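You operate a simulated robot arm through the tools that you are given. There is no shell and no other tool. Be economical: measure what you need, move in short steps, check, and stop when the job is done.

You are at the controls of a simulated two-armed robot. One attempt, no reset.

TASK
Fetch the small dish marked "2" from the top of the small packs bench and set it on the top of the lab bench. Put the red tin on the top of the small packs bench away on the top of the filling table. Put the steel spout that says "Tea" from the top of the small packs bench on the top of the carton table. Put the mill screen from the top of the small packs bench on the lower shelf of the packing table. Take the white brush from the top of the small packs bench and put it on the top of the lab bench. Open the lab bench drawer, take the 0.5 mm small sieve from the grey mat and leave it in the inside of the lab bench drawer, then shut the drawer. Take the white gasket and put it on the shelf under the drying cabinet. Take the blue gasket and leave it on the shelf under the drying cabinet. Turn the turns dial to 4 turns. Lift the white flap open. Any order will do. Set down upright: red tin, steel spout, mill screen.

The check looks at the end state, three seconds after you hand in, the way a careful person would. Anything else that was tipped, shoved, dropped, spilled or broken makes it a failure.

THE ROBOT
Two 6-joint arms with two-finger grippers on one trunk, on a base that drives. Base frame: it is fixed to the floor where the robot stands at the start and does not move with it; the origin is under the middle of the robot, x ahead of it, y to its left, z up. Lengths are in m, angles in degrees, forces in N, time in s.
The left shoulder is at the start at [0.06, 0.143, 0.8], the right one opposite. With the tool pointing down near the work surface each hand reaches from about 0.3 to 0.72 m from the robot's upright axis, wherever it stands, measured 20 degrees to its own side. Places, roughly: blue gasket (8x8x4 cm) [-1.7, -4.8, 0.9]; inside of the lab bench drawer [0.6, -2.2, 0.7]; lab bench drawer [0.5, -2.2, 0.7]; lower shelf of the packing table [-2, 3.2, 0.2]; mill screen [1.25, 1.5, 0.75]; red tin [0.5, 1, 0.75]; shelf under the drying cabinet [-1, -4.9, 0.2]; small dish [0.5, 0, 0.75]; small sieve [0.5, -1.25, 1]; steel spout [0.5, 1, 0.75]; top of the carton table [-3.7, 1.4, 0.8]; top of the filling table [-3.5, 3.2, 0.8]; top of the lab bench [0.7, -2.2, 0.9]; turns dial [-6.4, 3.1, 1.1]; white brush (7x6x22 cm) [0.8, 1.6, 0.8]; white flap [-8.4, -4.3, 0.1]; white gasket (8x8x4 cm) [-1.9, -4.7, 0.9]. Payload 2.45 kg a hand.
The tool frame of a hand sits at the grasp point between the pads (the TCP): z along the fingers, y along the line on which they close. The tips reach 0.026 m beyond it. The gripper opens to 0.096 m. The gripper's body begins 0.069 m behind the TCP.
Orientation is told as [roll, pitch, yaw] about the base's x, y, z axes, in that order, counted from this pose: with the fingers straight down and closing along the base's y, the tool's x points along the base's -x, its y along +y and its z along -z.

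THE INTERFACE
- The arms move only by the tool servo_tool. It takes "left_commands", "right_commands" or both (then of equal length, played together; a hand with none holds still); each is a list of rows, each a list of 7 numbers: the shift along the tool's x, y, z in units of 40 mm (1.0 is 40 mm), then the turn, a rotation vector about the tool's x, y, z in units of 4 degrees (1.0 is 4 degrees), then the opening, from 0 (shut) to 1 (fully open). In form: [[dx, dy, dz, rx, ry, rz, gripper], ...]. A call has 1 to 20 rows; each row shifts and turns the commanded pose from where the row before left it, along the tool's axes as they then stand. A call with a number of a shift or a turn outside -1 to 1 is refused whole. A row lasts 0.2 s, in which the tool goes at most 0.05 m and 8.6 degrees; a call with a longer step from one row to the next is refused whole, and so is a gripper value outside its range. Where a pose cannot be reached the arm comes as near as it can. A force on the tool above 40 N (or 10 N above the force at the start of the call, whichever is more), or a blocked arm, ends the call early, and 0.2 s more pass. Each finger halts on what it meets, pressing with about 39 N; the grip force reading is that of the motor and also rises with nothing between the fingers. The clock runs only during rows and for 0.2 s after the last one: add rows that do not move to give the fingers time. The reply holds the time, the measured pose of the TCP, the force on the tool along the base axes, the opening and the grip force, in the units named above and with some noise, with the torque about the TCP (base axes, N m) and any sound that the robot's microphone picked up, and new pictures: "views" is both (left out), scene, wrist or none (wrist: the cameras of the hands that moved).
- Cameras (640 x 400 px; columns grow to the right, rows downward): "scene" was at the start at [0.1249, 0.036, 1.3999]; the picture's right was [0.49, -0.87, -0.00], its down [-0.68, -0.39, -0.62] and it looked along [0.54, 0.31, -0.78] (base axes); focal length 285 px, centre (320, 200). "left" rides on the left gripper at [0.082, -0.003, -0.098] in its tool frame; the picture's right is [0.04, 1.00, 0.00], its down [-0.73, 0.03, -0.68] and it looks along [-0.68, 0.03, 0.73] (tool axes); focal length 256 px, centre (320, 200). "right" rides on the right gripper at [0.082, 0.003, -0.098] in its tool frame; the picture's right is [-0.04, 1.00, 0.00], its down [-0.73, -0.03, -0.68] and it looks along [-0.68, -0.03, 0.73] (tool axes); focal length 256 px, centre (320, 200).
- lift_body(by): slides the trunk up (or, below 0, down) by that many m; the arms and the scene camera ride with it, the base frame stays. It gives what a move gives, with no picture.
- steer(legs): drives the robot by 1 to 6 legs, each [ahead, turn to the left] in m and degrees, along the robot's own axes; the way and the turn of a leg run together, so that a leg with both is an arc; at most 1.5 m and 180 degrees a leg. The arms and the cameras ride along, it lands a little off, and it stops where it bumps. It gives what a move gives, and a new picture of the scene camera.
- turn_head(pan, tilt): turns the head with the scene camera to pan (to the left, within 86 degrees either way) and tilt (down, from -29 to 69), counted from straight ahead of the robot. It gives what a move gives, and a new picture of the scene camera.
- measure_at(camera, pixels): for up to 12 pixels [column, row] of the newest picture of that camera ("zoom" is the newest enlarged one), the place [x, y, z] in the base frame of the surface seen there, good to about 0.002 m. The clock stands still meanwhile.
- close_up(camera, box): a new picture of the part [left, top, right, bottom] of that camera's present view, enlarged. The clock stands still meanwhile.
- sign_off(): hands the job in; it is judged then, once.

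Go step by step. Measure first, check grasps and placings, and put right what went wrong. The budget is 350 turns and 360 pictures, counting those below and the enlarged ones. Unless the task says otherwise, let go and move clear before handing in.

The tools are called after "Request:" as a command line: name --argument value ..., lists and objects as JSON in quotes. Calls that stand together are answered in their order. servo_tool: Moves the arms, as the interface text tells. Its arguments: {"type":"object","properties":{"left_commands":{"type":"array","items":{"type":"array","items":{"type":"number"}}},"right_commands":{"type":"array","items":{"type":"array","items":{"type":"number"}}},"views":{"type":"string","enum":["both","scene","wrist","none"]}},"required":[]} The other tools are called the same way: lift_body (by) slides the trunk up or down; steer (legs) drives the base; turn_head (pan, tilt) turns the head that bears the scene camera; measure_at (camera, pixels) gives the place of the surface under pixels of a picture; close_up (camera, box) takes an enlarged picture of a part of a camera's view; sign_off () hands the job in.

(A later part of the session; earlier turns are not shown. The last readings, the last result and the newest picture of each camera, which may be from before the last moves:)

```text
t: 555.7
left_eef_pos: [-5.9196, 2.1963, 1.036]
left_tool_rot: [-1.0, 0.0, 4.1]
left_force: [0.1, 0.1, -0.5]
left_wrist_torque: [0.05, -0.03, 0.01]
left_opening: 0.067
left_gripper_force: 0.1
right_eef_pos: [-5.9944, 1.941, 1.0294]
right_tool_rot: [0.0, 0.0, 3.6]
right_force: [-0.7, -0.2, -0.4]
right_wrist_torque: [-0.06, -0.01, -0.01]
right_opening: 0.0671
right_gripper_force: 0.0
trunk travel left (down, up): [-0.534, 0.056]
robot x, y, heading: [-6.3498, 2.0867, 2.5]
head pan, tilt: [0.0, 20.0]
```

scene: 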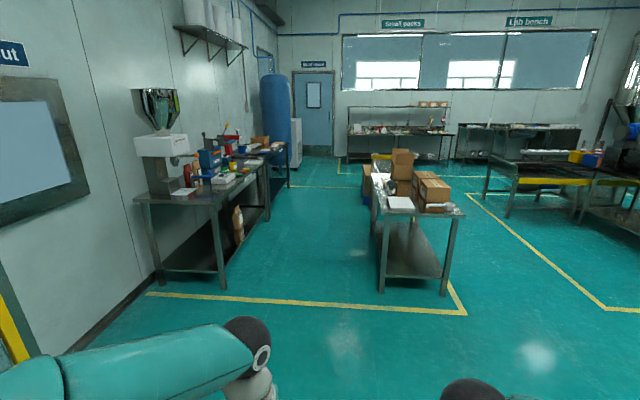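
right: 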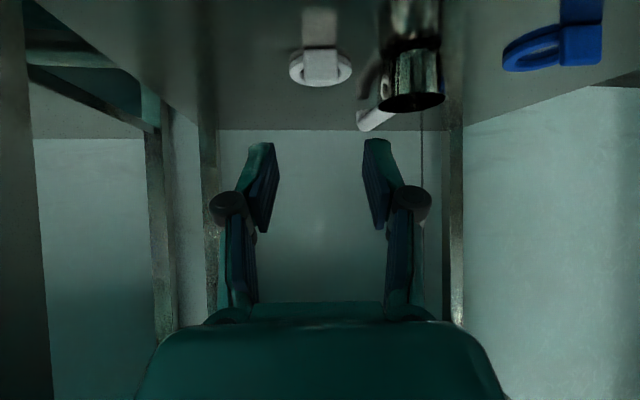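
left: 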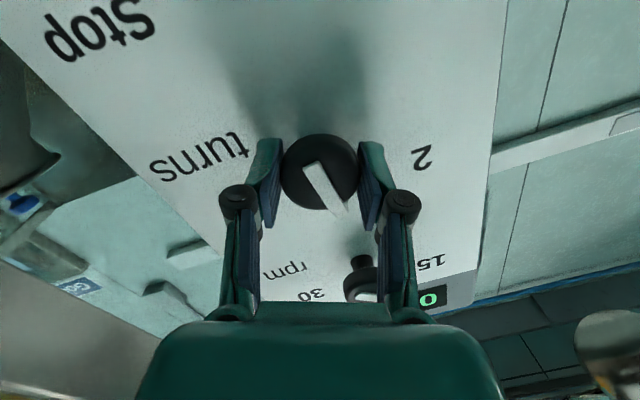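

An aisle runs east between the filling/packing tables on the left and the carton table on the right. I'll measure it.

Request:
measure_at --camera "scene" --pixels '[[222, 285], [382, 290], [445, 293], [288, 170], [378, 195], [400, 207], [435, 212], [220, 215], [195, 190], [270, 210], [255, 160], [365, 205]]'

Request:
close_up --camera "scene" --box '[120, 80, 310, 290]'

Request:
close_up --camera "scene" --box '[330, 130, 490, 300]'

```text
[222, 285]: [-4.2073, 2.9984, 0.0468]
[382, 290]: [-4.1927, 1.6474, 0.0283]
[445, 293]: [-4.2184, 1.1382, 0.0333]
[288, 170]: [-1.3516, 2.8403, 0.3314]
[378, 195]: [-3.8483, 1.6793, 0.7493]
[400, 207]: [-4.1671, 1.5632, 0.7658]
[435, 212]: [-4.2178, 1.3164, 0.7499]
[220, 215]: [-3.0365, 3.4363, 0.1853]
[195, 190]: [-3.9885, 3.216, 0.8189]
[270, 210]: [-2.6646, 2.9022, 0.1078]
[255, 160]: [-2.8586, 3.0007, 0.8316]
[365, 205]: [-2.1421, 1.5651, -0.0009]
```

```text
1.90 times, centred on (215, 185) of scene
```

zoom: 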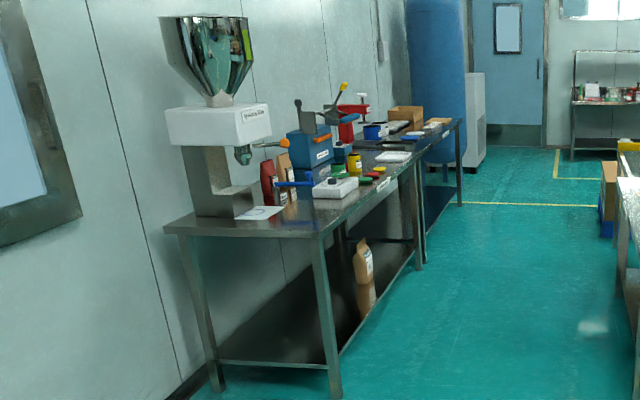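

```text
2.35 times, centred on (410, 215) of scene
```

zoom: 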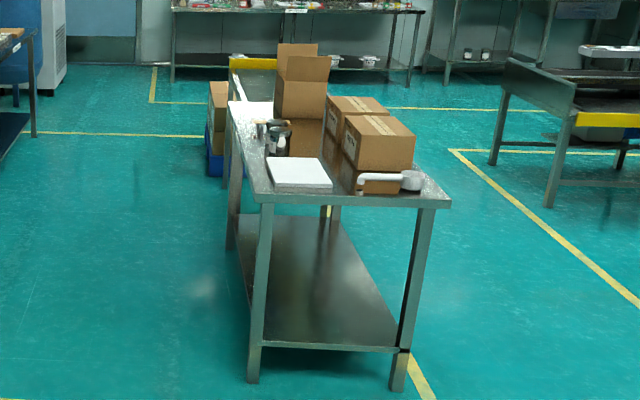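

Aisle centre y≈2.3 is clear (1.3 m wide). Driving east to the small packs bench area.

Request:
steer --legs '[[0, -1], [1.49, 0], [1.49, 0], [1.49, 0], [1.4, 0]]'

Request:
steer --legs '[[0, -34], [0, -34]]'

```text
t: 584.4
left_eef_pos: [-0.0619, 2.1634, 1.0352]
left_tool_rot: [-1.1, -0.1, 1.6]
left_force: [0.6, 0.2, 0.1]
left_wrist_torque: [0.0, 0.0, -0.01]
left_opening: 0.067
left_gripper_force: 0.1
right_eef_pos: [-0.1484, 1.9112, 1.0303]
right_tool_rot: [0.0, -0.1, 1.2]
right_force: [0.2, 0.0, -0.4]
right_wrist_torque: [0.02, 0.0, 0.0]
right_opening: 0.0672
right_gripper_force: 0.2
trunk travel left (down, up): [-0.534, 0.056]
robot x, y, heading: [-0.4957, 2.0695, -0.2]
head pan, tilt: [0.0, 20.0]
```

scene: 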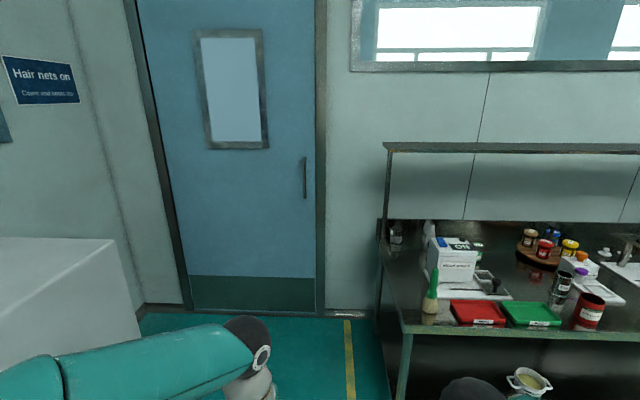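

```text
t: 588.4
left_eef_pos: [-0.2479, 1.6998, 1.0361]
left_tool_rot: [-1.1, 0.0, -66.7]
left_force: [-0.5, -1.4, -0.5]
left_wrist_torque: [0.01, 0.03, -0.01]
left_opening: 0.067
left_gripper_force: 0.1
right_eef_pos: [-0.513, 1.6866, 1.0304]
right_tool_rot: [-0.1, 0.0, -67.1]
right_force: [0.0, -0.1, -0.6]
right_wrist_torque: [0.0, 0.0, 0.04]
right_opening: 0.0672
right_gripper_force: 0.0
trunk travel left (down, up): [-0.534, 0.056]
robot x, y, heading: [-0.4564, 2.0824, -68.1]
head pan, tilt: [0.0, 20.0]
```

scene: 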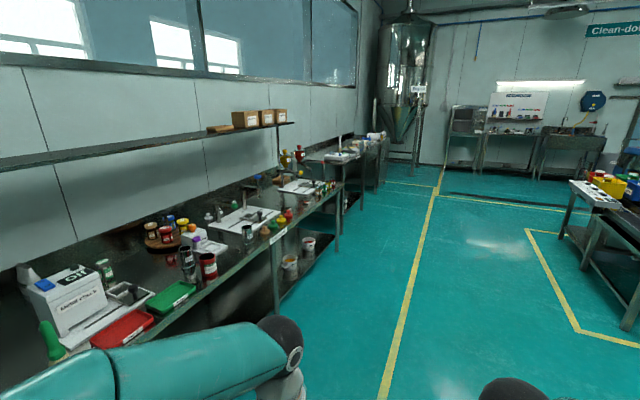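

Request:
steer --legs '[[1.05, 0], [0, 34], [0, 34]]'

Request:
turn_head --pan -5 --tilt 45

```text
t: 597.6
left_eef_pos: [0.3657, 1.1936, 1.0376]
left_tool_rot: [-1.2, 0.0, 2.6]
left_force: [0.6, 0.8, -0.9]
left_wrist_torque: [-0.04, -0.02, 0.02]
left_opening: 0.0672
left_gripper_force: 0.1
right_eef_pos: [0.2857, 0.9394, 1.0325]
right_tool_rot: [-0.1, 0.1, 2.3]
right_force: [0.4, 0.9, 0.4]
right_wrist_torque: [-0.05, -0.05, 0.03]
right_opening: 0.067
right_gripper_force: 0.0
trunk travel left (down, up): [-0.534, 0.056]
robot x, y, heading: [-0.0679, 1.0863, 0.0]
head pan, tilt: [0.0, 20.0]
stopped in leg 3: the robot was blocked; the commanded pose is now the measured one
```

scene: 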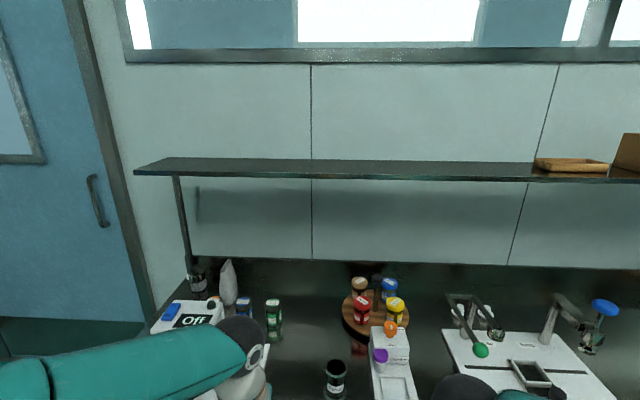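

```text
t: 598.5
left_eef_pos: [0.3665, 1.1901, 1.0373]
left_tool_rot: [-0.9, 0.0, 2.6]
left_force: [-1.1, -1.5, -0.1]
left_wrist_torque: [-0.01, 0.04, 0.01]
left_opening: 0.0672
left_gripper_force: 0.1
right_eef_pos: [0.2845, 0.9358, 1.0329]
right_tool_rot: [0.0, 0.0, 2.2]
right_force: [0.2, 0.3, 0.9]
right_wrist_torque: [-0.02, 0.0, -0.02]
right_opening: 0.0671
right_gripper_force: 0.1
trunk travel left (down, up): [-0.534, 0.056]
robot x, y, heading: [-0.0643, 1.085, 0.1]
head pan, tilt: [-5.0, 45.0]
```

scene: 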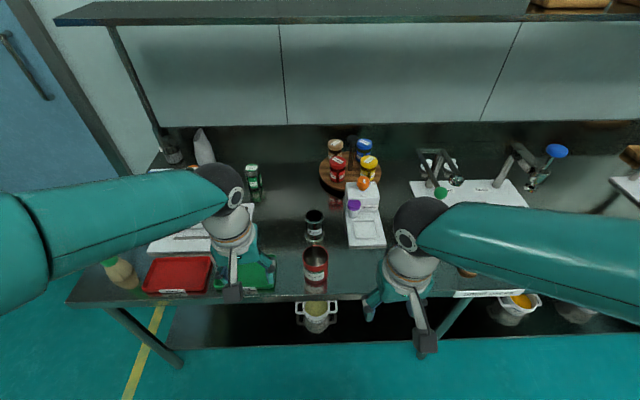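

Request:
close_up --camera "scene" --box '[280, 180, 400, 290]'

Request:
close_up --camera "right" --box '[0, 0, 640, 400]'

```text
3.64 times, centred on (340, 235) of scene
```

zoom: 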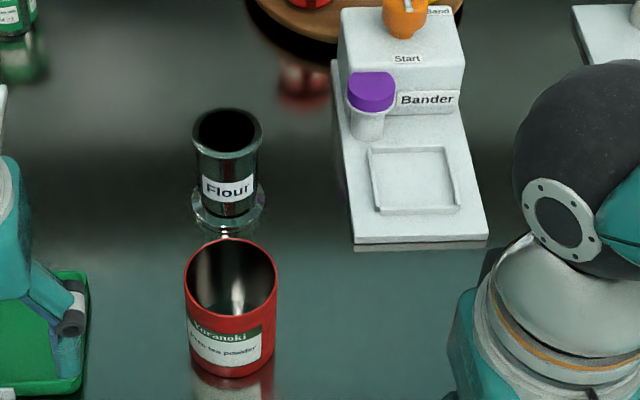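

```text
1.00 times, centred on (320, 200) of right (not enlarged: the box is as wide or as high as the picture)
```

zoom: 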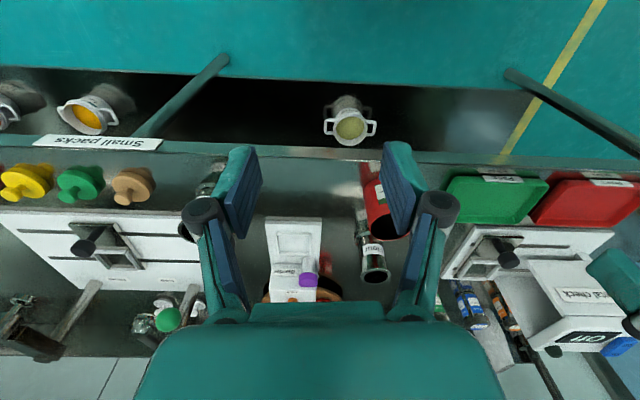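

The near spout says "Flour"; the "Tea" one is further right at about (0.54,0.75), hidden by the right hand. I'll move the right hand aside and measure both targets.

Request:
servo_tool --right_commands '[[0.3, -0.9, 0, 0, 0, 0, 1], [0, -0.9, 0, 0, 0, 0, 1], [0, -0.9, 0, 0, 0, 0, 1], [0, -0.9, 0, 0, 0, 0, 1], [0, -0.9, 0, 0, 0, 0, 1]]' --views "scene"

Request:
close_up --camera "scene" --box '[290, 210, 434, 300]'

```text
t: 599.7
left_eef_pos: [0.3658, 1.1883, 1.0377]
left_tool_rot: [-1.1, 0.0, 2.7]
left_force: [0.0, -0.5, 0.2]
left_wrist_torque: [0.01, 0.0, -0.02]
left_opening: 0.0672
left_gripper_force: 0.1
right_eef_pos: [0.2783, 0.7561, 1.0323]
right_tool_rot: [0.0, -0.1, 2.2]
right_force: [1.0, 0.0, -0.5]
right_wrist_torque: [0.01, -0.01, -0.01]
right_opening: 0.0959
right_gripper_force: 0.1
trunk travel left (down, up): [-0.534, 0.056]
robot x, y, heading: [-0.068, 1.0846, 0.0]
head pan, tilt: [-5.0, 45.0]
```

scene: 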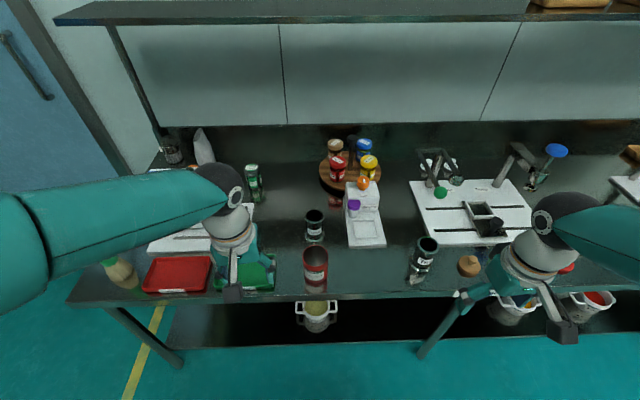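

```text
4.44 times, centred on (362, 255) of scene
```

zoom: 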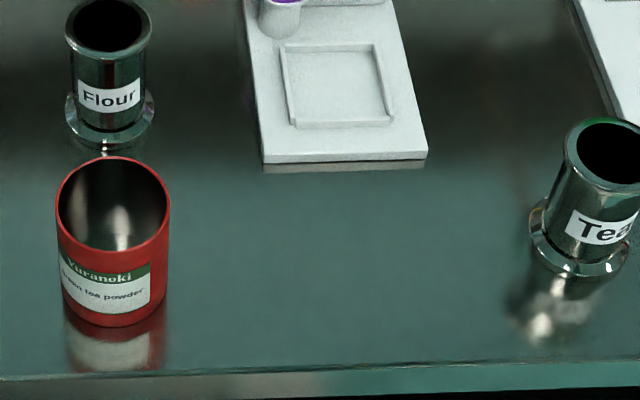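

Request:
measure_at --camera "zoom" --pixels '[[113, 158], [60, 200], [168, 200], [110, 250], [110, 322], [540, 215], [560, 160], [600, 122], [605, 185], [590, 268], [585, 235], [630, 250]]'

```text
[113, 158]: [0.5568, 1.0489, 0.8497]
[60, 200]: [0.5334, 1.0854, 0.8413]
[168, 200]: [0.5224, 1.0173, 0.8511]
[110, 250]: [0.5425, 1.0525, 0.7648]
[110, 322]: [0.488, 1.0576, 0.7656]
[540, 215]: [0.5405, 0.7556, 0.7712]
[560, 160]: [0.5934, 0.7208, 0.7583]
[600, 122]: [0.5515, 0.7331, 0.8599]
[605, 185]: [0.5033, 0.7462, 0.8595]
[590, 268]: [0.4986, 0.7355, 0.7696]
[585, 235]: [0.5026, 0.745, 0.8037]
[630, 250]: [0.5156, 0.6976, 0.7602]
```

Tin: centre ≈(0.522,1.051), top 0.85; Tea spout: centre ≈(0.527,0.736), top 0.86. Moving both hands above them (left→tin, right→spout).

Request:
servo_tool --left_commands '[[-0.53, -0.51, 0, 0, 0, 0, 1], [-0.53, -0.51, 0, 0, 0, 0, 1], [-0.53, -0.51, 0, 0, 0, 0, 1], [-0.53, -0.51, 0, 0, 0, 0, 1], [-0.53, -0.51, 0, 0, 0, 0, 1], [-0.53, -0.51, 0, 0, 0, 0, 1], [-0.53, -0.51, 0, 0, 0, 0, 1], [0, 0, 0.8, 0, 0, 0, 1], [0, 0, 0.8, 0, 0, 0, 1], [0, 0, 0.5, 0, 0, 0, 1], [0, 0, 0, 0, 0, 0, 1]]' --right_commands '[[-0.886, -0.106, 0, 0, 0, 0, 1], [-0.886, -0.106, 0, 0, 0, 0, 1], [-0.886, -0.106, 0, 0, 0, 0, 1], [-0.886, -0.106, 0, 0, 0, 0, 1], [-0.886, -0.106, 0, 0, 0, 0, 1], [-0.886, -0.106, 0, 0, 0, 0, 1], [-0.886, -0.106, 0, 0, 0, 0, 1], [0, 0, 0.8, 0, 0, 0, 1], [0, 0, 0.8, 0, 0, 0, 1], [0, 0, 0.4, 0, 0, 0, 1], [0, 0, 0, 0, 0, 0, 1]]' --views "wrist"

```text
t: 602.1
left_eef_pos: [0.5199, 1.0504, 0.9538]
left_tool_rot: [-1.0, 0.0, 2.6]
left_force: [-0.4, 0.1, -0.1]
left_wrist_torque: [0.0, 0.01, 0.0]
left_opening: 0.0961
left_gripper_force: 0.0
right_eef_pos: [0.5272, 0.736, 0.9536]
right_tool_rot: [0.0, -0.1, 2.2]
right_force: [-0.2, 0.0, 0.4]
right_wrist_torque: [0.0, 0.01, 0.02]
right_opening: 0.0962
right_gripper_force: 0.0
trunk travel left (down, up): [-0.534, 0.056]
robot x, y, heading: [-0.0637, 1.0827, 0.2]
head pan, tilt: [-5.0, 45.0]
```

right: 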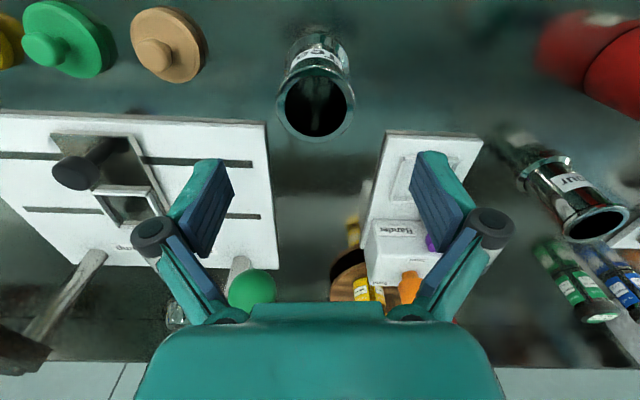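
left: 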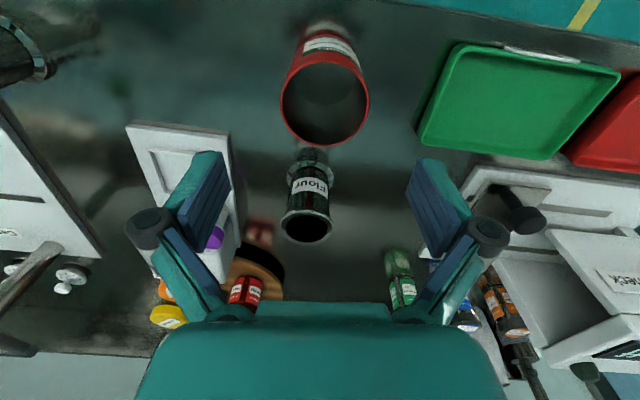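

Both are centred. Descend and grip.

Request:
servo_tool --left_commands '[[0, 0.08, 0.7, 0, 0, 0, 1], [0, 0, 0.8, 0, 0, 0, 1], [0, 0, 0.8, 0, 0, 0, 1], [0, 0, 0.7, 0, 0, 0, 1], [0, 0, 0.35, 0, 0, 0, 1], [0, 0, 0, 0, 0, 0, 0.6], [0, 0, 0, 0, 0, 0, 0.3], [0, 0, 0, 0, 0, 0, 0.3], [0, 0, 0, 0, 0, 0, 0.3]]' --right_commands '[[0, 0, 0.7, 0, 0, 0, 1], [0, 0, 0.8, 0, 0, 0, 1], [0, 0, 0.8, 0, 0, 0, 1], [0, 0, 0.7, 0, 0, 0, 1], [0, 0, 0.29, 0, 0, 0, 1], [0, 0, 0, 0, 0, 0, 0.6], [0, 0, 0, 0, 0, 0, 0.3], [0, 0, 0, 0, 0, 0, 0.2], [0, 0, 0, 0, 0, 0, 0.1]]' --views "wrist"

```text
t: 604.1
left_eef_pos: [0.5209, 1.0512, 0.8219]
left_tool_rot: [-1.0, 0.0, 2.7]
left_force: [0.3, -0.4, 0.7]
left_wrist_torque: [0.02, -0.02, -0.02]
left_opening: 0.0707
left_gripper_force: 39.3
right_eef_pos: [0.5274, 0.7357, 0.8213]
right_tool_rot: [0.0, 0.0, 2.2]
right_force: [0.4, -1.1, 2.0]
right_wrist_torque: [0.0, -0.09, -0.03]
right_opening: 0.055
right_gripper_force: 38.5
trunk travel left (down, up): [-0.534, 0.056]
robot x, y, heading: [-0.0666, 1.0865, 0.3]
head pan, tilt: [-5.0, 45.0]
```

right: 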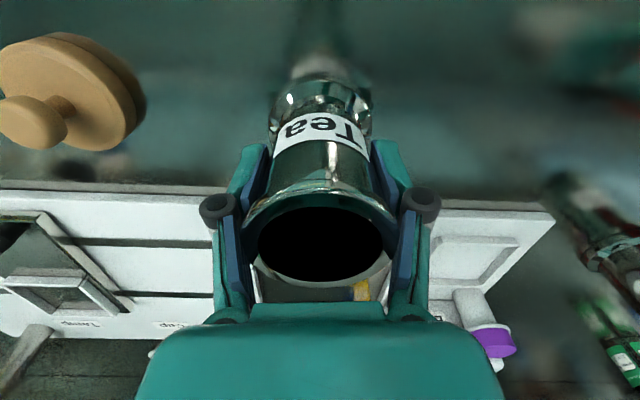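
left: 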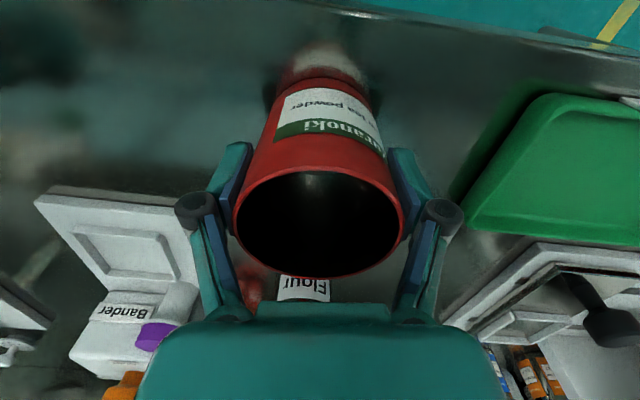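

Both are gripped. Lift straight up ~0.2 m, then draw in.

Request:
servo_tool --left_commands '[[0, 0, -0.2, 0, 0, 0, 0], [0, 0, -0.5, 0, 0, 0, 0], [0, 0, -0.7, 0, 0, 0, 0], [0, 0, -0.8, 0, 0, 0, 0], [0, 0, -0.8, 0, 0, 0, 0], [0, 0, -0.8, 0, 0, 0, 0], [0, 0, -0.8, 0, 0, 0, 0], [0.4, 0.3, -0.4, 0, 0, 0, 0], [0.7, 0.3, 0, 0, 0, 0, 0], [0.8, 0.3, 0, 0, 0, 0, 0], [0.8, 0, 0, 0, 0, 0, 0], [0.8, 0, 0, 0, 0, 0, 0]]' --right_commands '[[0, 0, -0.2, 0, 0, 0, 0], [0, 0, -0.5, 0, 0, 0, 0], [0, 0, -0.7, 0, 0, 0, 0], [0, 0, -0.8, 0, 0, 0, 0], [0, 0, -0.8, 0, 0, 0, 0], [0, 0, -0.8, 0, 0, 0, 0], [0, 0, -0.8, 0, 0, 0, 0], [0.4, 0.3, -0.4, 0, 0, 0, 0], [0.8, 0.5, 0, 0, 0, 0, 0], [0.8, 0.5, 0, 0, 0, 0, 0], [0.8, 0.5, 0, 0, 0, 0, 0], [0.8, 0, 0, 0, 0, 0, 0]]' --views "scene"

```text
t: 606.7
left_eef_pos: [0.3793, 1.083, 1.0228]
left_tool_rot: [-1.0, -0.1, 2.6]
left_force: [0.0, 0.7, 0.0]
left_wrist_torque: [-0.04, -0.02, 0.0]
left_opening: 0.0708
left_gripper_force: 38.4
right_eef_pos: [0.3789, 0.8002, 1.0221]
right_tool_rot: [0.0, -0.3, 2.2]
right_force: [-0.2, 0.7, -2.3]
right_wrist_torque: [-0.01, -0.03, 0.01]
right_opening: 0.0551
right_gripper_force: 39.1
trunk travel left (down, up): [-0.534, 0.056]
robot x, y, heading: [-0.0674, 1.0834, 0.5]
head pan, tilt: [-5.0, 45.0]
```

scene: 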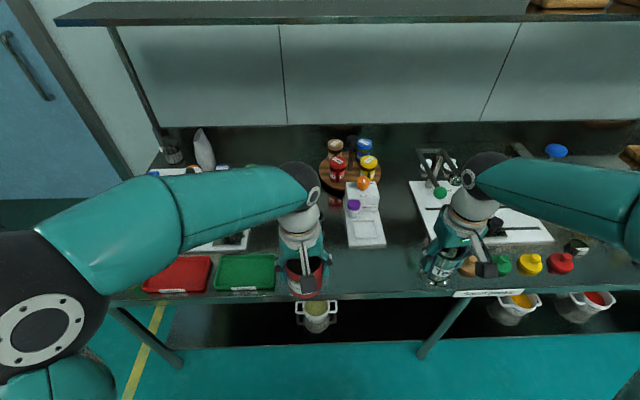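

Held. Backing off and driving to the aisle.

Request:
steer --legs '[[-0.28, 0], [0, 34], [0, 34]]'

Request:
steer --legs '[[0, 33], [1.2, 0], [0, 34]]'

Request:
steer --legs '[[0, 34]]'

```text
t: 612.4
left_eef_pos: [-0.1691, 1.5006, 1.0213]
left_tool_rot: [-1.2, 0.0, 69.1]
left_force: [-0.5, -0.6, -1.1]
left_wrist_torque: [-0.02, -0.01, 0.0]
left_opening: 0.0703
left_gripper_force: 39.1
right_eef_pos: [0.0904, 1.3871, 1.0214]
right_tool_rot: [-0.2, 0.0, 68.7]
right_force: [-1.2, -0.9, -1.4]
right_wrist_torque: [-0.01, -0.11, -0.02]
right_opening: 0.055
right_gripper_force: 39.1
trunk travel left (down, up): [-0.534, 0.056]
robot x, y, heading: [-0.2977, 1.066, 67.4]
head pan, tilt: [-5.0, 45.0]
stopped in leg 3: the robot was blocked; the commanded pose is now the measured one
```

scene: 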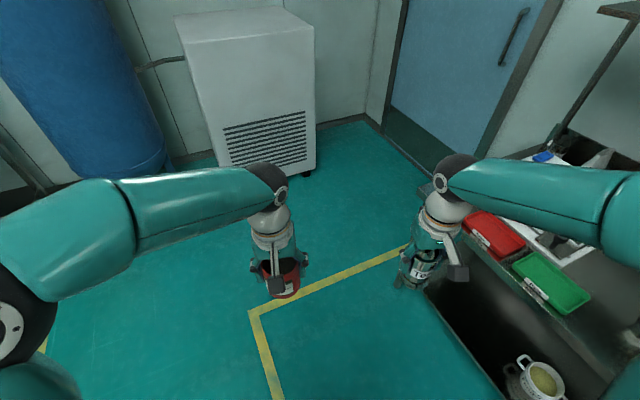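

```text
t: 622.1
left_eef_pos: [-0.8757, 2.4985, 1.0217]
left_tool_rot: [-1.1, -0.1, 137.2]
left_force: [0.0, -1.0, -1.4]
left_wrist_torque: [-0.04, -0.02, -0.01]
left_opening: 0.07
left_gripper_force: 38.2
right_eef_pos: [-0.6738, 2.6995, 1.0208]
right_tool_rot: [-0.1, 0.0, 136.9]
right_force: [-0.4, 0.2, -2.4]
right_wrist_torque: [-0.03, 0.02, -0.03]
right_opening: 0.0549
right_gripper_force: 39.0
trunk travel left (down, up): [-0.534, 0.056]
robot x, y, heading: [-0.505, 2.2366, 135.3]
head pan, tilt: [-5.0, 45.0]
```

scene: 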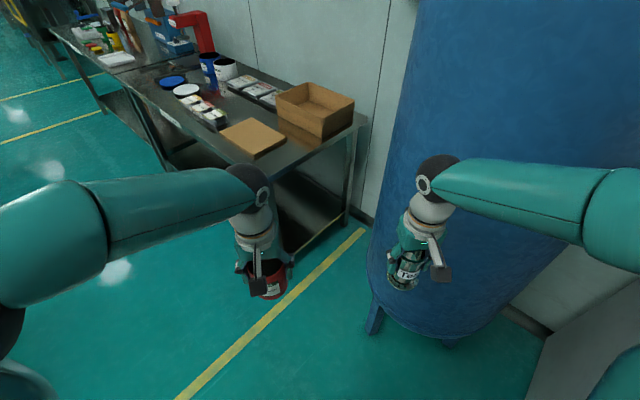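

```text
t: 624.3
left_eef_pos: [-0.9652, 2.2495, 1.0221]
left_tool_rot: [-0.9, 0.0, 171.2]
left_force: [-0.6, 0.4, -0.8]
left_wrist_torque: [-0.01, 0.01, -0.01]
left_opening: 0.0697
left_gripper_force: 39.2
right_eef_pos: [-0.9089, 2.528, 1.0211]
right_tool_rot: [-0.1, -0.1, 170.8]
right_force: [1.2, -0.5, -3.8]
right_wrist_torque: [0.03, -0.02, -0.01]
right_opening: 0.0548
right_gripper_force: 39.1
trunk travel left (down, up): [-0.534, 0.056]
robot x, y, heading: [-0.5066, 2.2596, 169.1]
head pan, tilt: [-5.0, 45.0]
```

scene: 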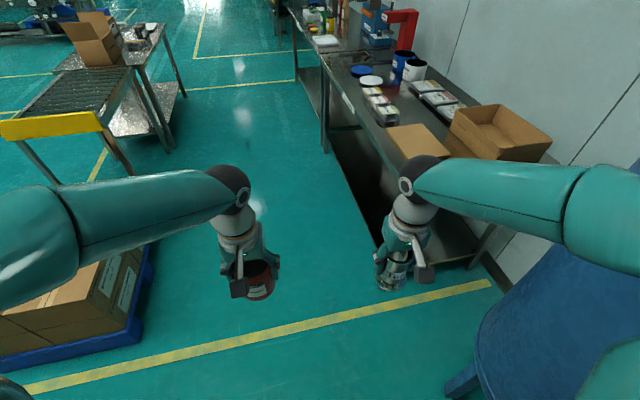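

Request:
steer --legs '[[0, 10], [1.4, 0], [1.4, 0], [0, -30]]'

Request:
turn_head --pan -40 --tilt 30

```text
t: 640.5
left_eef_pos: [-3.7508, 2.528, 1.0238]
left_tool_rot: [-1.0, 0.1, 147.8]
left_force: [-0.4, -0.3, 0.2]
left_wrist_torque: [0.0, -0.01, 0.03]
left_opening: 0.0694
left_gripper_force: 39.3
right_eef_pos: [-3.5904, 2.7614, 1.0215]
right_tool_rot: [0.0, 0.0, 147.4]
right_force: [-0.4, 0.3, -2.4]
right_wrist_torque: [-0.03, 0.0, -0.02]
right_opening: 0.0546
right_gripper_force: 38.6
trunk travel left (down, up): [-0.534, 0.056]
robot x, y, heading: [-3.338, 2.3394, 145.6]
head pan, tilt: [-5.0, 45.0]
```

scene: 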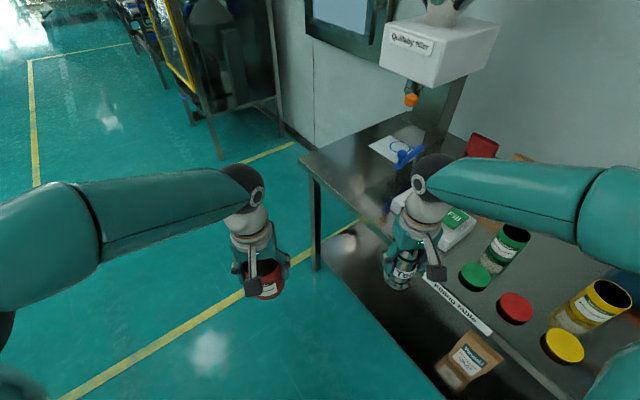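

```text
t: 641.6
left_eef_pos: [-3.7512, 2.5278, 1.0235]
left_tool_rot: [-1.1, 0.0, 147.9]
left_force: [0.2, 0.7, 0.3]
left_wrist_torque: [-0.04, -0.01, 0.0]
left_opening: 0.0693
left_gripper_force: 38.9
right_eef_pos: [-3.5899, 2.7613, 1.0211]
right_tool_rot: [0.0, -0.1, 147.4]
right_force: [-0.2, 0.2, -2.2]
right_wrist_torque: [-0.02, -0.02, -0.02]
right_opening: 0.0548
right_gripper_force: 39.0
trunk travel left (down, up): [-0.534, 0.056]
robot x, y, heading: [-3.3384, 2.3406, 145.5]
head pan, tilt: [-40.0, 30.0]
```

scene: 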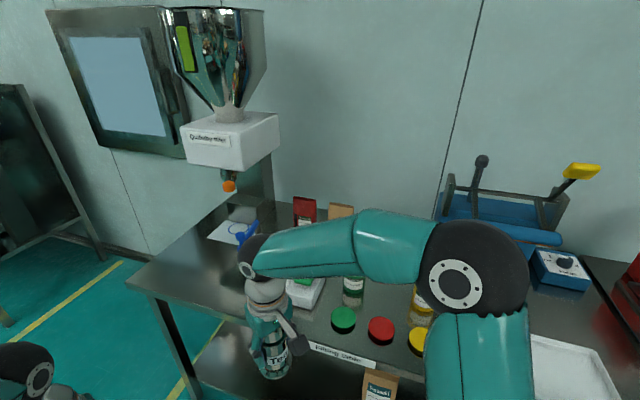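

Free steel is visible on the filling table's left-front at (190,270). Measure.

Request:
measure_at --camera "scene" --pixels '[[160, 275], [190, 270], [200, 290], [220, 300], [180, 295], [230, 265], [190, 245], [140, 283], [215, 320], [240, 235]]'

```text
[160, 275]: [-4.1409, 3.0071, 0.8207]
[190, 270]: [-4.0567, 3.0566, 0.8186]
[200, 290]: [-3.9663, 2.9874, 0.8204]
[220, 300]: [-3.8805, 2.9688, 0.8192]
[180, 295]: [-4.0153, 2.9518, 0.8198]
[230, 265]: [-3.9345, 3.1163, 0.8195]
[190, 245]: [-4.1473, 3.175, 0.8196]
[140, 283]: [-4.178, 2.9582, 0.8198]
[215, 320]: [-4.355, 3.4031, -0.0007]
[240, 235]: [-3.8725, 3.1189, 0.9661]
```

Spot for the tin: (−4.02,3.04), top z 0.8198. Repositioning the robot to about (−3.82,2.46).

Request:
steer --legs '[[0, 21], [0.5, 0]]'

Request:
steer --legs '[[0, -30], [0, -26]]'

```text
t: 645.8
left_eef_pos: [-4.277, 2.468, 1.023]
left_tool_rot: [-1.0, 0.1, 169.8]
left_force: [0.1, 0.1, -0.2]
left_wrist_torque: [0.01, -0.03, -0.01]
left_opening: 0.0693
left_gripper_force: 38.4
right_eef_pos: [-4.2139, 2.7449, 1.0221]
right_tool_rot: [0.0, 0.0, 169.3]
right_force: [-0.2, 0.9, -2.8]
right_wrist_torque: [-0.01, -0.03, 0.03]
right_opening: 0.055
right_gripper_force: 38.9
trunk travel left (down, up): [-0.534, 0.056]
robot x, y, heading: [-3.8228, 2.445, 167.6]
head pan, tilt: [-40.0, 30.0]
```

scene: 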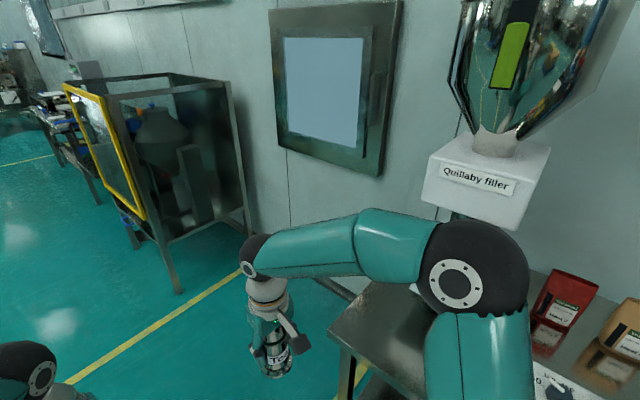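

```text
t: 649.3
left_eef_pos: [-4.0525, 2.8404, 1.0243]
left_tool_rot: [-1.0, 0.0, 112.9]
left_force: [-1.0, -0.4, -1.2]
left_wrist_torque: [0.0, -0.01, -0.02]
left_opening: 0.0692
left_gripper_force: 39.0
right_eef_pos: [-3.7874, 2.9389, 1.0221]
right_tool_rot: [0.1, 0.0, 112.5]
right_force: [-0.1, -0.1, -3.3]
right_wrist_torque: [-0.01, 0.0, -0.01]
right_opening: 0.0546
right_gripper_force: 39.2
trunk travel left (down, up): [-0.534, 0.056]
robot x, y, heading: [-3.8655, 2.4337, 111.1]
head pan, tilt: [-40.0, 30.0]
```

scene: 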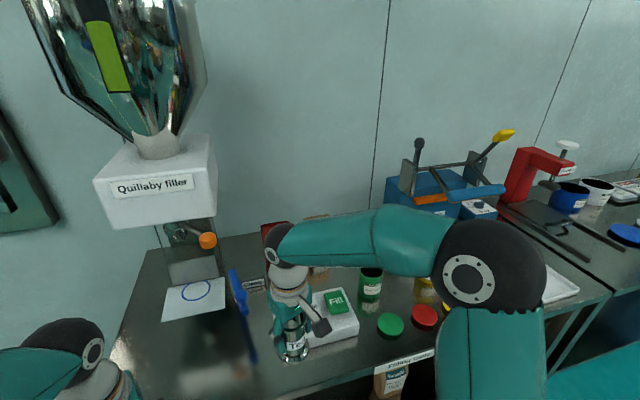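

Request:
servo_tool --left_commands '[[-0.6, -0.3, 0, 0, 0, 0, 0], [-0.75, -0.38, 0, 0, 0, 0, 0], [-0.75, -0.38, 0, 0, 0, 0, 0], [-0.75, -0.38, 0, 0, 0, 0, 0], [-0.75, -0.38, 0, 0, 0, 0, 0], [-0.65, -0.32, 0, 0, 0, 0, 0], [0, 0, 0.6, 0, 0, 0, 0], [0, 0, 0.8, 0, 0, 0, 0], [0, 0, 0.8, 0, 0, 0, 0], [0, 0, 0.6, 0, 0, 0, 0], [0, 0, 0, 0, 0, 0, 0]]' --views "wrist"

```text
t: 651.7
left_eef_pos: [-4.0397, 3.0205, 0.9125]
left_tool_rot: [-1.0, 0.0, 112.9]
left_force: [-0.5, 0.4, -1.5]
left_wrist_torque: [0.02, 0.0, -0.02]
left_opening: 0.0687
left_gripper_force: 38.8
left hand out of reach, approached as far as the arm can: row 6
right_eef_pos: [-3.7861, 2.939, 1.0228]
right_tool_rot: [0.0, 0.0, 112.5]
right_force: [-0.1, -0.7, -3.4]
right_wrist_torque: [0.03, -0.02, -0.01]
right_opening: 0.0545
right_gripper_force: 38.6
trunk travel left (down, up): [-0.534, 0.056]
robot x, y, heading: [-3.8642, 2.4323, 110.8]
head pan, tilt: [-40.0, 30.0]
```

left: 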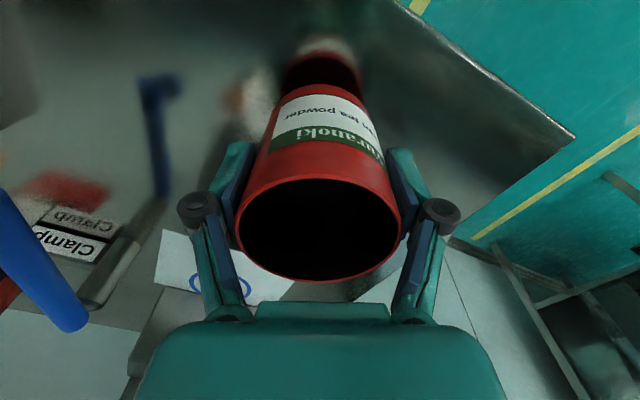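

Request:
servo_tool --left_commands '[[0, 0, 0.4, 0, 0, 0, 0], [0, 0, 0.25, 0, 0, 0, 0], [0, 0, 0.1, 0, 0, 0, 0], [0, 0, 0, 0, 0, 0, 0]]' --views "none"

```text
t: 652.7
left_eef_pos: [-4.0371, 3.02, 0.8825]
left_tool_rot: [-1.0, 0.0, 112.9]
left_force: [-0.1, 0.2, -0.8]
left_wrist_torque: [0.01, 0.01, 0.0]
left_opening: 0.069
left_gripper_force: 39.7
right_eef_pos: [-3.7862, 2.9391, 1.0231]
right_tool_rot: [0.0, 0.0, 112.5]
right_force: [-0.2, 0.1, -2.1]
right_wrist_torque: [-0.01, 0.01, 0.02]
right_opening: 0.0545
right_gripper_force: 39.2
trunk travel left (down, up): [-0.534, 0.056]
robot x, y, heading: [-3.8669, 2.4341, 110.5]
head pan, tilt: [-40.0, 30.0]
```

Request:
servo_tool --left_commands '[[0, 0, 0.06, 0, 0, 0, 0], [0, 0, 0, 0, 0, 0, 0], [0, 0, 0, 0, 0, 0, 0.85], [0, 0, 0, 0, 0, 0, 0.95], [0, 0, 0, 0, 0, 0, 0.95], [0, 0, -0.4, 0, 0, 0, 0.95], [0, 0, -0.8, 0, 0, 0, 0.95], [0, 0, -0.9, 0, 0, 0, 0.95], [0, 0, -0.9, 0, 0, 0, 0.95]]' --views "wrist"

```text
t: 654.7
left_eef_pos: [-4.0393, 3.0169, 1.0014]
left_tool_rot: [-1.0, 0.1, 112.9]
left_force: [-0.3, -0.8, 1.1]
left_wrist_torque: [0.01, -0.01, -0.02]
left_opening: 0.091
left_gripper_force: 0.1
right_eef_pos: [-3.7861, 2.9398, 1.0237]
right_tool_rot: [-0.1, 0.0, 112.5]
right_force: [0.1, 0.2, -2.3]
right_wrist_torque: [0.01, 0.01, 0.04]
right_opening: 0.0545
right_gripper_force: 38.9
trunk travel left (down, up): [-0.534, 0.056]
robot x, y, heading: [-3.8665, 2.4344, 110.6]
head pan, tilt: [-40.0, 30.0]
```

left: 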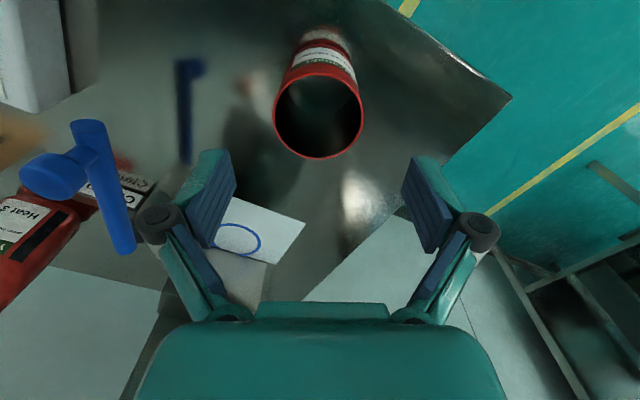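

The tin stands upright on the filling table. Retract the left hand, back off and turn around to the carton table.

Request:
servo_tool --left_commands '[[0.4, 0, -0.4, 0, 0, 0, 0.95], [0.8, 0, 0, 0, 0, 0, 0.95], [0.8, 0, 0, 0, 0, 0, 0.95], [0.8, 0, 0, 0, 0, 0, 0.95], [0.8, 0, 0, 0, 0, 0, 0.95], [0.8, 0, 0, 0, 0, 0, 0.95]]' --right_commands '[[0, 0, -0.3, 0, 0, 0, 0], [0.5, 0, 0, 0, 0, 0, 0], [0.5, 0, 0, 0, 0, 0, 0], [0.5, 0, 0, 0, 0, 0, 0], [0.5, 0, 0, 0, 0, 0, 0], [0.5, 0, 0, 0, 0, 0, 0]]' --views "none"

Request:
steer --legs '[[-0.2, 0], [0, 35], [0, 35]]'

Request:
steer --legs '[[0, 35], [0, 35]]'

Request:
turn_head --pan 20 --tilt 35

```text
t: 656.1
left_eef_pos: [-3.9706, 2.8546, 1.0215]
left_tool_rot: [-1.1, -0.2, 113.0]
left_force: [0.5, 0.4, -0.7]
left_wrist_torque: [0.02, -0.03, 0.01]
left_opening: 0.0914
left_gripper_force: 0.1
right_eef_pos: [-3.7477, 2.8455, 1.0357]
right_tool_rot: [0.0, -0.1, 112.5]
right_force: [-0.1, -0.8, -2.6]
right_wrist_torque: [0.03, 0.0, 0.0]
right_opening: 0.0547
right_gripper_force: 38.9
trunk travel left (down, up): [-0.534, 0.056]
robot x, y, heading: [-3.8593, 2.4337, 110.9]
head pan, tilt: [-40.0, 30.0]
```

```text
t: 661.3
left_eef_pos: [-4.228, 2.3188, 1.0217]
left_tool_rot: [-1.2, -0.1, 178.8]
left_force: [0.4, -0.8, -0.9]
left_wrist_torque: [0.02, 0.0, 0.0]
left_opening: 0.0911
left_gripper_force: 0.1
right_eef_pos: [-4.1291, 2.5194, 1.036]
right_tool_rot: [-0.2, 0.1, 178.3]
right_force: [0.0, -0.8, -2.7]
right_wrist_torque: [0.02, -0.01, 0.02]
right_opening: 0.0548
right_gripper_force: 38.7
trunk travel left (down, up): [-0.534, 0.056]
robot x, y, heading: [-3.7934, 2.2903, 177.1]
head pan, tilt: [-40.0, 30.0]
stopped in leg 3: the robot was blocked; the commanded pose is now the measured one
```

scene: 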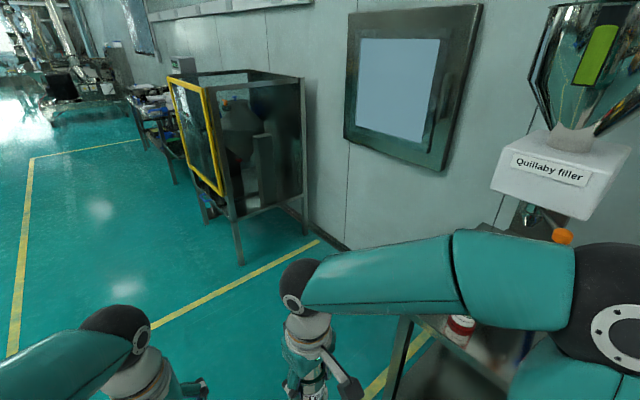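

```text
t: 665.4
left_eef_pos: [-3.9818, 1.8924, 1.0217]
left_tool_rot: [-1.3, 0.1, -112.5]
left_force: [0.2, 0.1, 0.6]
left_wrist_torque: [0.05, 0.05, 0.01]
left_opening: 0.0909
left_gripper_force: 0.1
right_eef_pos: [-4.1318, 2.058, 1.0377]
right_tool_rot: [-0.1, 0.1, -113.0]
right_force: [0.7, 0.0, -2.9]
right_wrist_torque: [0.05, -0.01, 0.03]
right_opening: 0.0544
right_gripper_force: 38.6
trunk travel left (down, up): [-0.534, 0.056]
robot x, y, heading: [-3.8316, 2.3031, -113.3]
head pan, tilt: [-40.0, 30.0]
stopped in leg 2: the robot was blocked; the commanded pose is now the measured one
```

scene: 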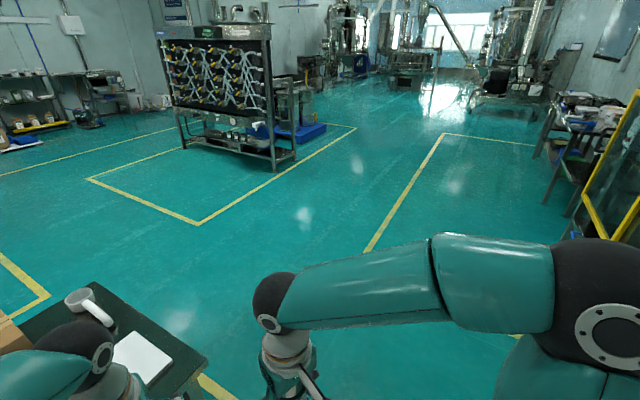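

```text
t: 666.7
left_eef_pos: [-3.9852, 1.893, 1.0219]
left_tool_rot: [-1.0, 0.0, -112.5]
left_force: [-0.1, 0.1, -0.1]
left_wrist_torque: [0.01, 0.02, 0.0]
left_opening: 0.0911
left_gripper_force: 0.1
right_eef_pos: [-4.1343, 2.0585, 1.0363]
right_tool_rot: [-0.1, 0.0, -113.0]
right_force: [0.2, 0.0, -2.0]
right_wrist_torque: [0.02, 0.0, -0.01]
right_opening: 0.0546
right_gripper_force: 39.8
trunk travel left (down, up): [-0.534, 0.056]
robot x, y, heading: [-3.836, 2.3006, -113.2]
head pan, tilt: [20.0, 35.0]
```

scene: 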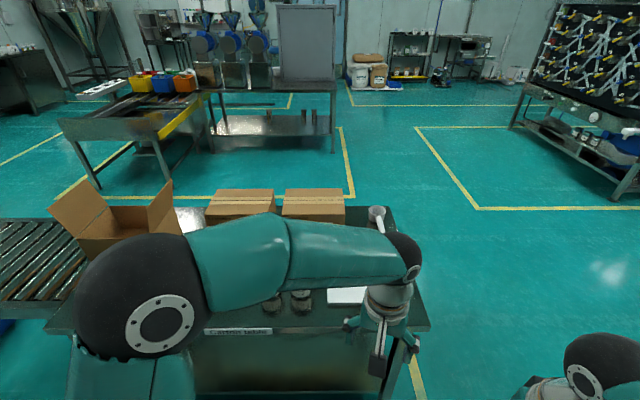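

Request:
steer --legs '[[0, 23]]'

Request:
servo_tool --left_commands '[[0.3, 0.9, 0, 0, 0, 0, 0.9], [0.3, 0.9, 0, 0, 0, 0, 0.9], [0.3, 0.9, 0, 0, 0, 0, 0.9], [0, 0.9, 0, 0, 0, 0, 0.9]]' --views "none"

Request:
turn_head --pan 0 --tilt 45

```text
t: 668.4
left_eef_pos: [-3.8121, 1.8689, 1.022]
left_tool_rot: [-1.0, 0.1, -89.5]
left_force: [-0.6, -0.4, -0.5]
left_wrist_torque: [-0.01, 0.01, 0.01]
left_opening: 0.091
left_gripper_force: 0.0
right_eef_pos: [-4.0149, 1.9601, 1.0359]
right_tool_rot: [0.0, 0.1, -90.1]
right_force: [0.4, 0.2, -2.2]
right_wrist_torque: [0.01, 0.0, 0.02]
right_opening: 0.0543
right_gripper_force: 39.3
trunk travel left (down, up): [-0.534, 0.056]
robot x, y, heading: [-3.8453, 2.3046, -90.4]
head pan, tilt: [20.0, 35.0]
```

scene: 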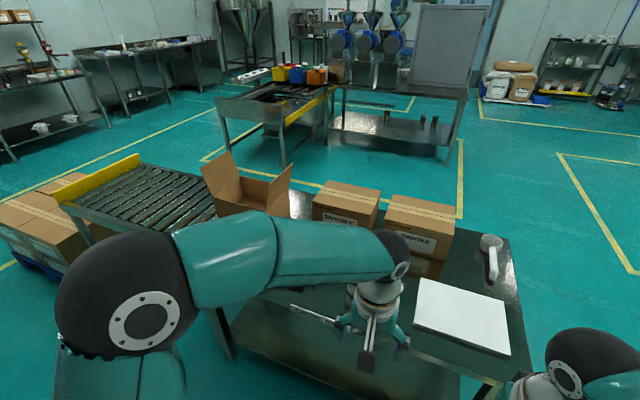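

```text
t: 669.4
left_eef_pos: [-3.6674, 1.9027, 1.0199]
left_tool_rot: [-1.0, 0.0, -89.6]
left_force: [-0.2, -0.3, -0.5]
left_wrist_torque: [0.01, 0.01, 0.01]
left_opening: 0.0866
left_gripper_force: 0.0
right_eef_pos: [-4.0152, 1.9608, 1.0368]
right_tool_rot: [-0.1, 0.0, -90.1]
right_force: [-0.1, -0.2, -3.1]
right_wrist_torque: [0.06, 0.02, 0.02]
right_opening: 0.0547
right_gripper_force: 38.8
trunk travel left (down, up): [-0.534, 0.056]
robot x, y, heading: [-3.845, 2.3046, -90.6]
head pan, tilt: [20.0, 35.0]
```

```text
t: 670.2
left_eef_pos: [-3.6677, 1.9014, 1.0206]
left_tool_rot: [-0.9, 0.1, -89.6]
left_force: [0.6, 0.0, 0.3]
left_wrist_torque: [-0.01, -0.02, 0.01]
left_opening: 0.0865
left_gripper_force: 0.2
right_eef_pos: [-4.0137, 1.9619, 1.0367]
right_tool_rot: [-0.1, 0.0, -90.1]
right_force: [0.9, 0.6, -2.6]
right_wrist_torque: [-0.01, 0.01, -0.02]
right_opening: 0.0542
right_gripper_force: 38.9
trunk travel left (down, up): [-0.534, 0.056]
robot x, y, heading: [-3.8515, 2.3081, -90.3]
head pan, tilt: [0.0, 45.0]
```

scene: 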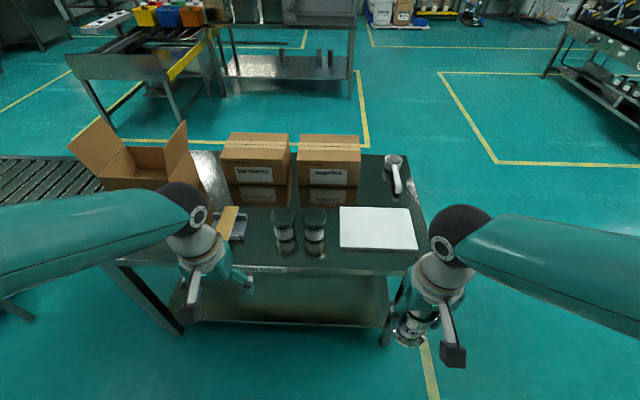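

Request:
measure_at --camera "scene" --pixels '[[300, 252], [325, 250], [325, 262], [375, 190], [330, 212], [262, 250], [285, 212], [314, 212], [340, 246], [415, 246], [345, 208], [300, 265]]'

Request:
close_up --camera "scene" --box '[210, 120, 450, 280]'

```text
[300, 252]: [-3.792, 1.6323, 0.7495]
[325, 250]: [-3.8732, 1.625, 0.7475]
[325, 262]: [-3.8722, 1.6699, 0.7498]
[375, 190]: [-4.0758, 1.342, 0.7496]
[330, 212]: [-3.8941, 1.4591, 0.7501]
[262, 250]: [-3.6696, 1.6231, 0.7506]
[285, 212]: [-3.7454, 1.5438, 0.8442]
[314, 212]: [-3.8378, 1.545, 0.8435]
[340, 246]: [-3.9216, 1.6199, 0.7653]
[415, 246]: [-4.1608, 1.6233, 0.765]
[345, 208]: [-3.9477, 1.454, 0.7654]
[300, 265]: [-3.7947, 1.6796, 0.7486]
```

```text
2.50 times, centred on (330, 200) of scene
```

zoom: 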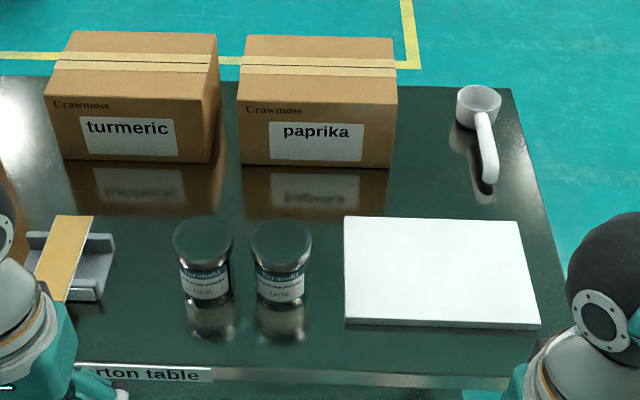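

A good spot is behind the jars, left of the tray: (−3.855,1.44), top z 0.7495. Drive 0.24 closer, then bring the spout over it.

Request:
steer --legs '[[0.24, 0]]'

```text
t: 672.0
left_eef_pos: [-3.6688, 1.6636, 1.0191]
left_tool_rot: [-1.0, 0.1, -89.5]
left_force: [0.1, -0.5, 0.3]
left_wrist_torque: [0.08, 0.0, 0.0]
left_opening: 0.0866
left_gripper_force: 0.0
right_eef_pos: [-4.0156, 1.723, 1.0367]
right_tool_rot: [-0.1, 0.1, -90.0]
right_force: [0.8, -0.6, -2.9]
right_wrist_torque: [0.03, -0.02, -0.03]
right_opening: 0.0544
right_gripper_force: 38.7
trunk travel left (down, up): [-0.534, 0.056]
robot x, y, heading: [-3.8504, 2.0661, -90.2]
head pan, tilt: [0.0, 45.0]
```

scene: 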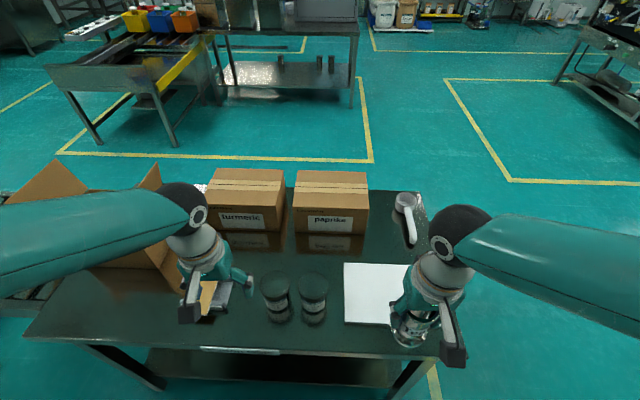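

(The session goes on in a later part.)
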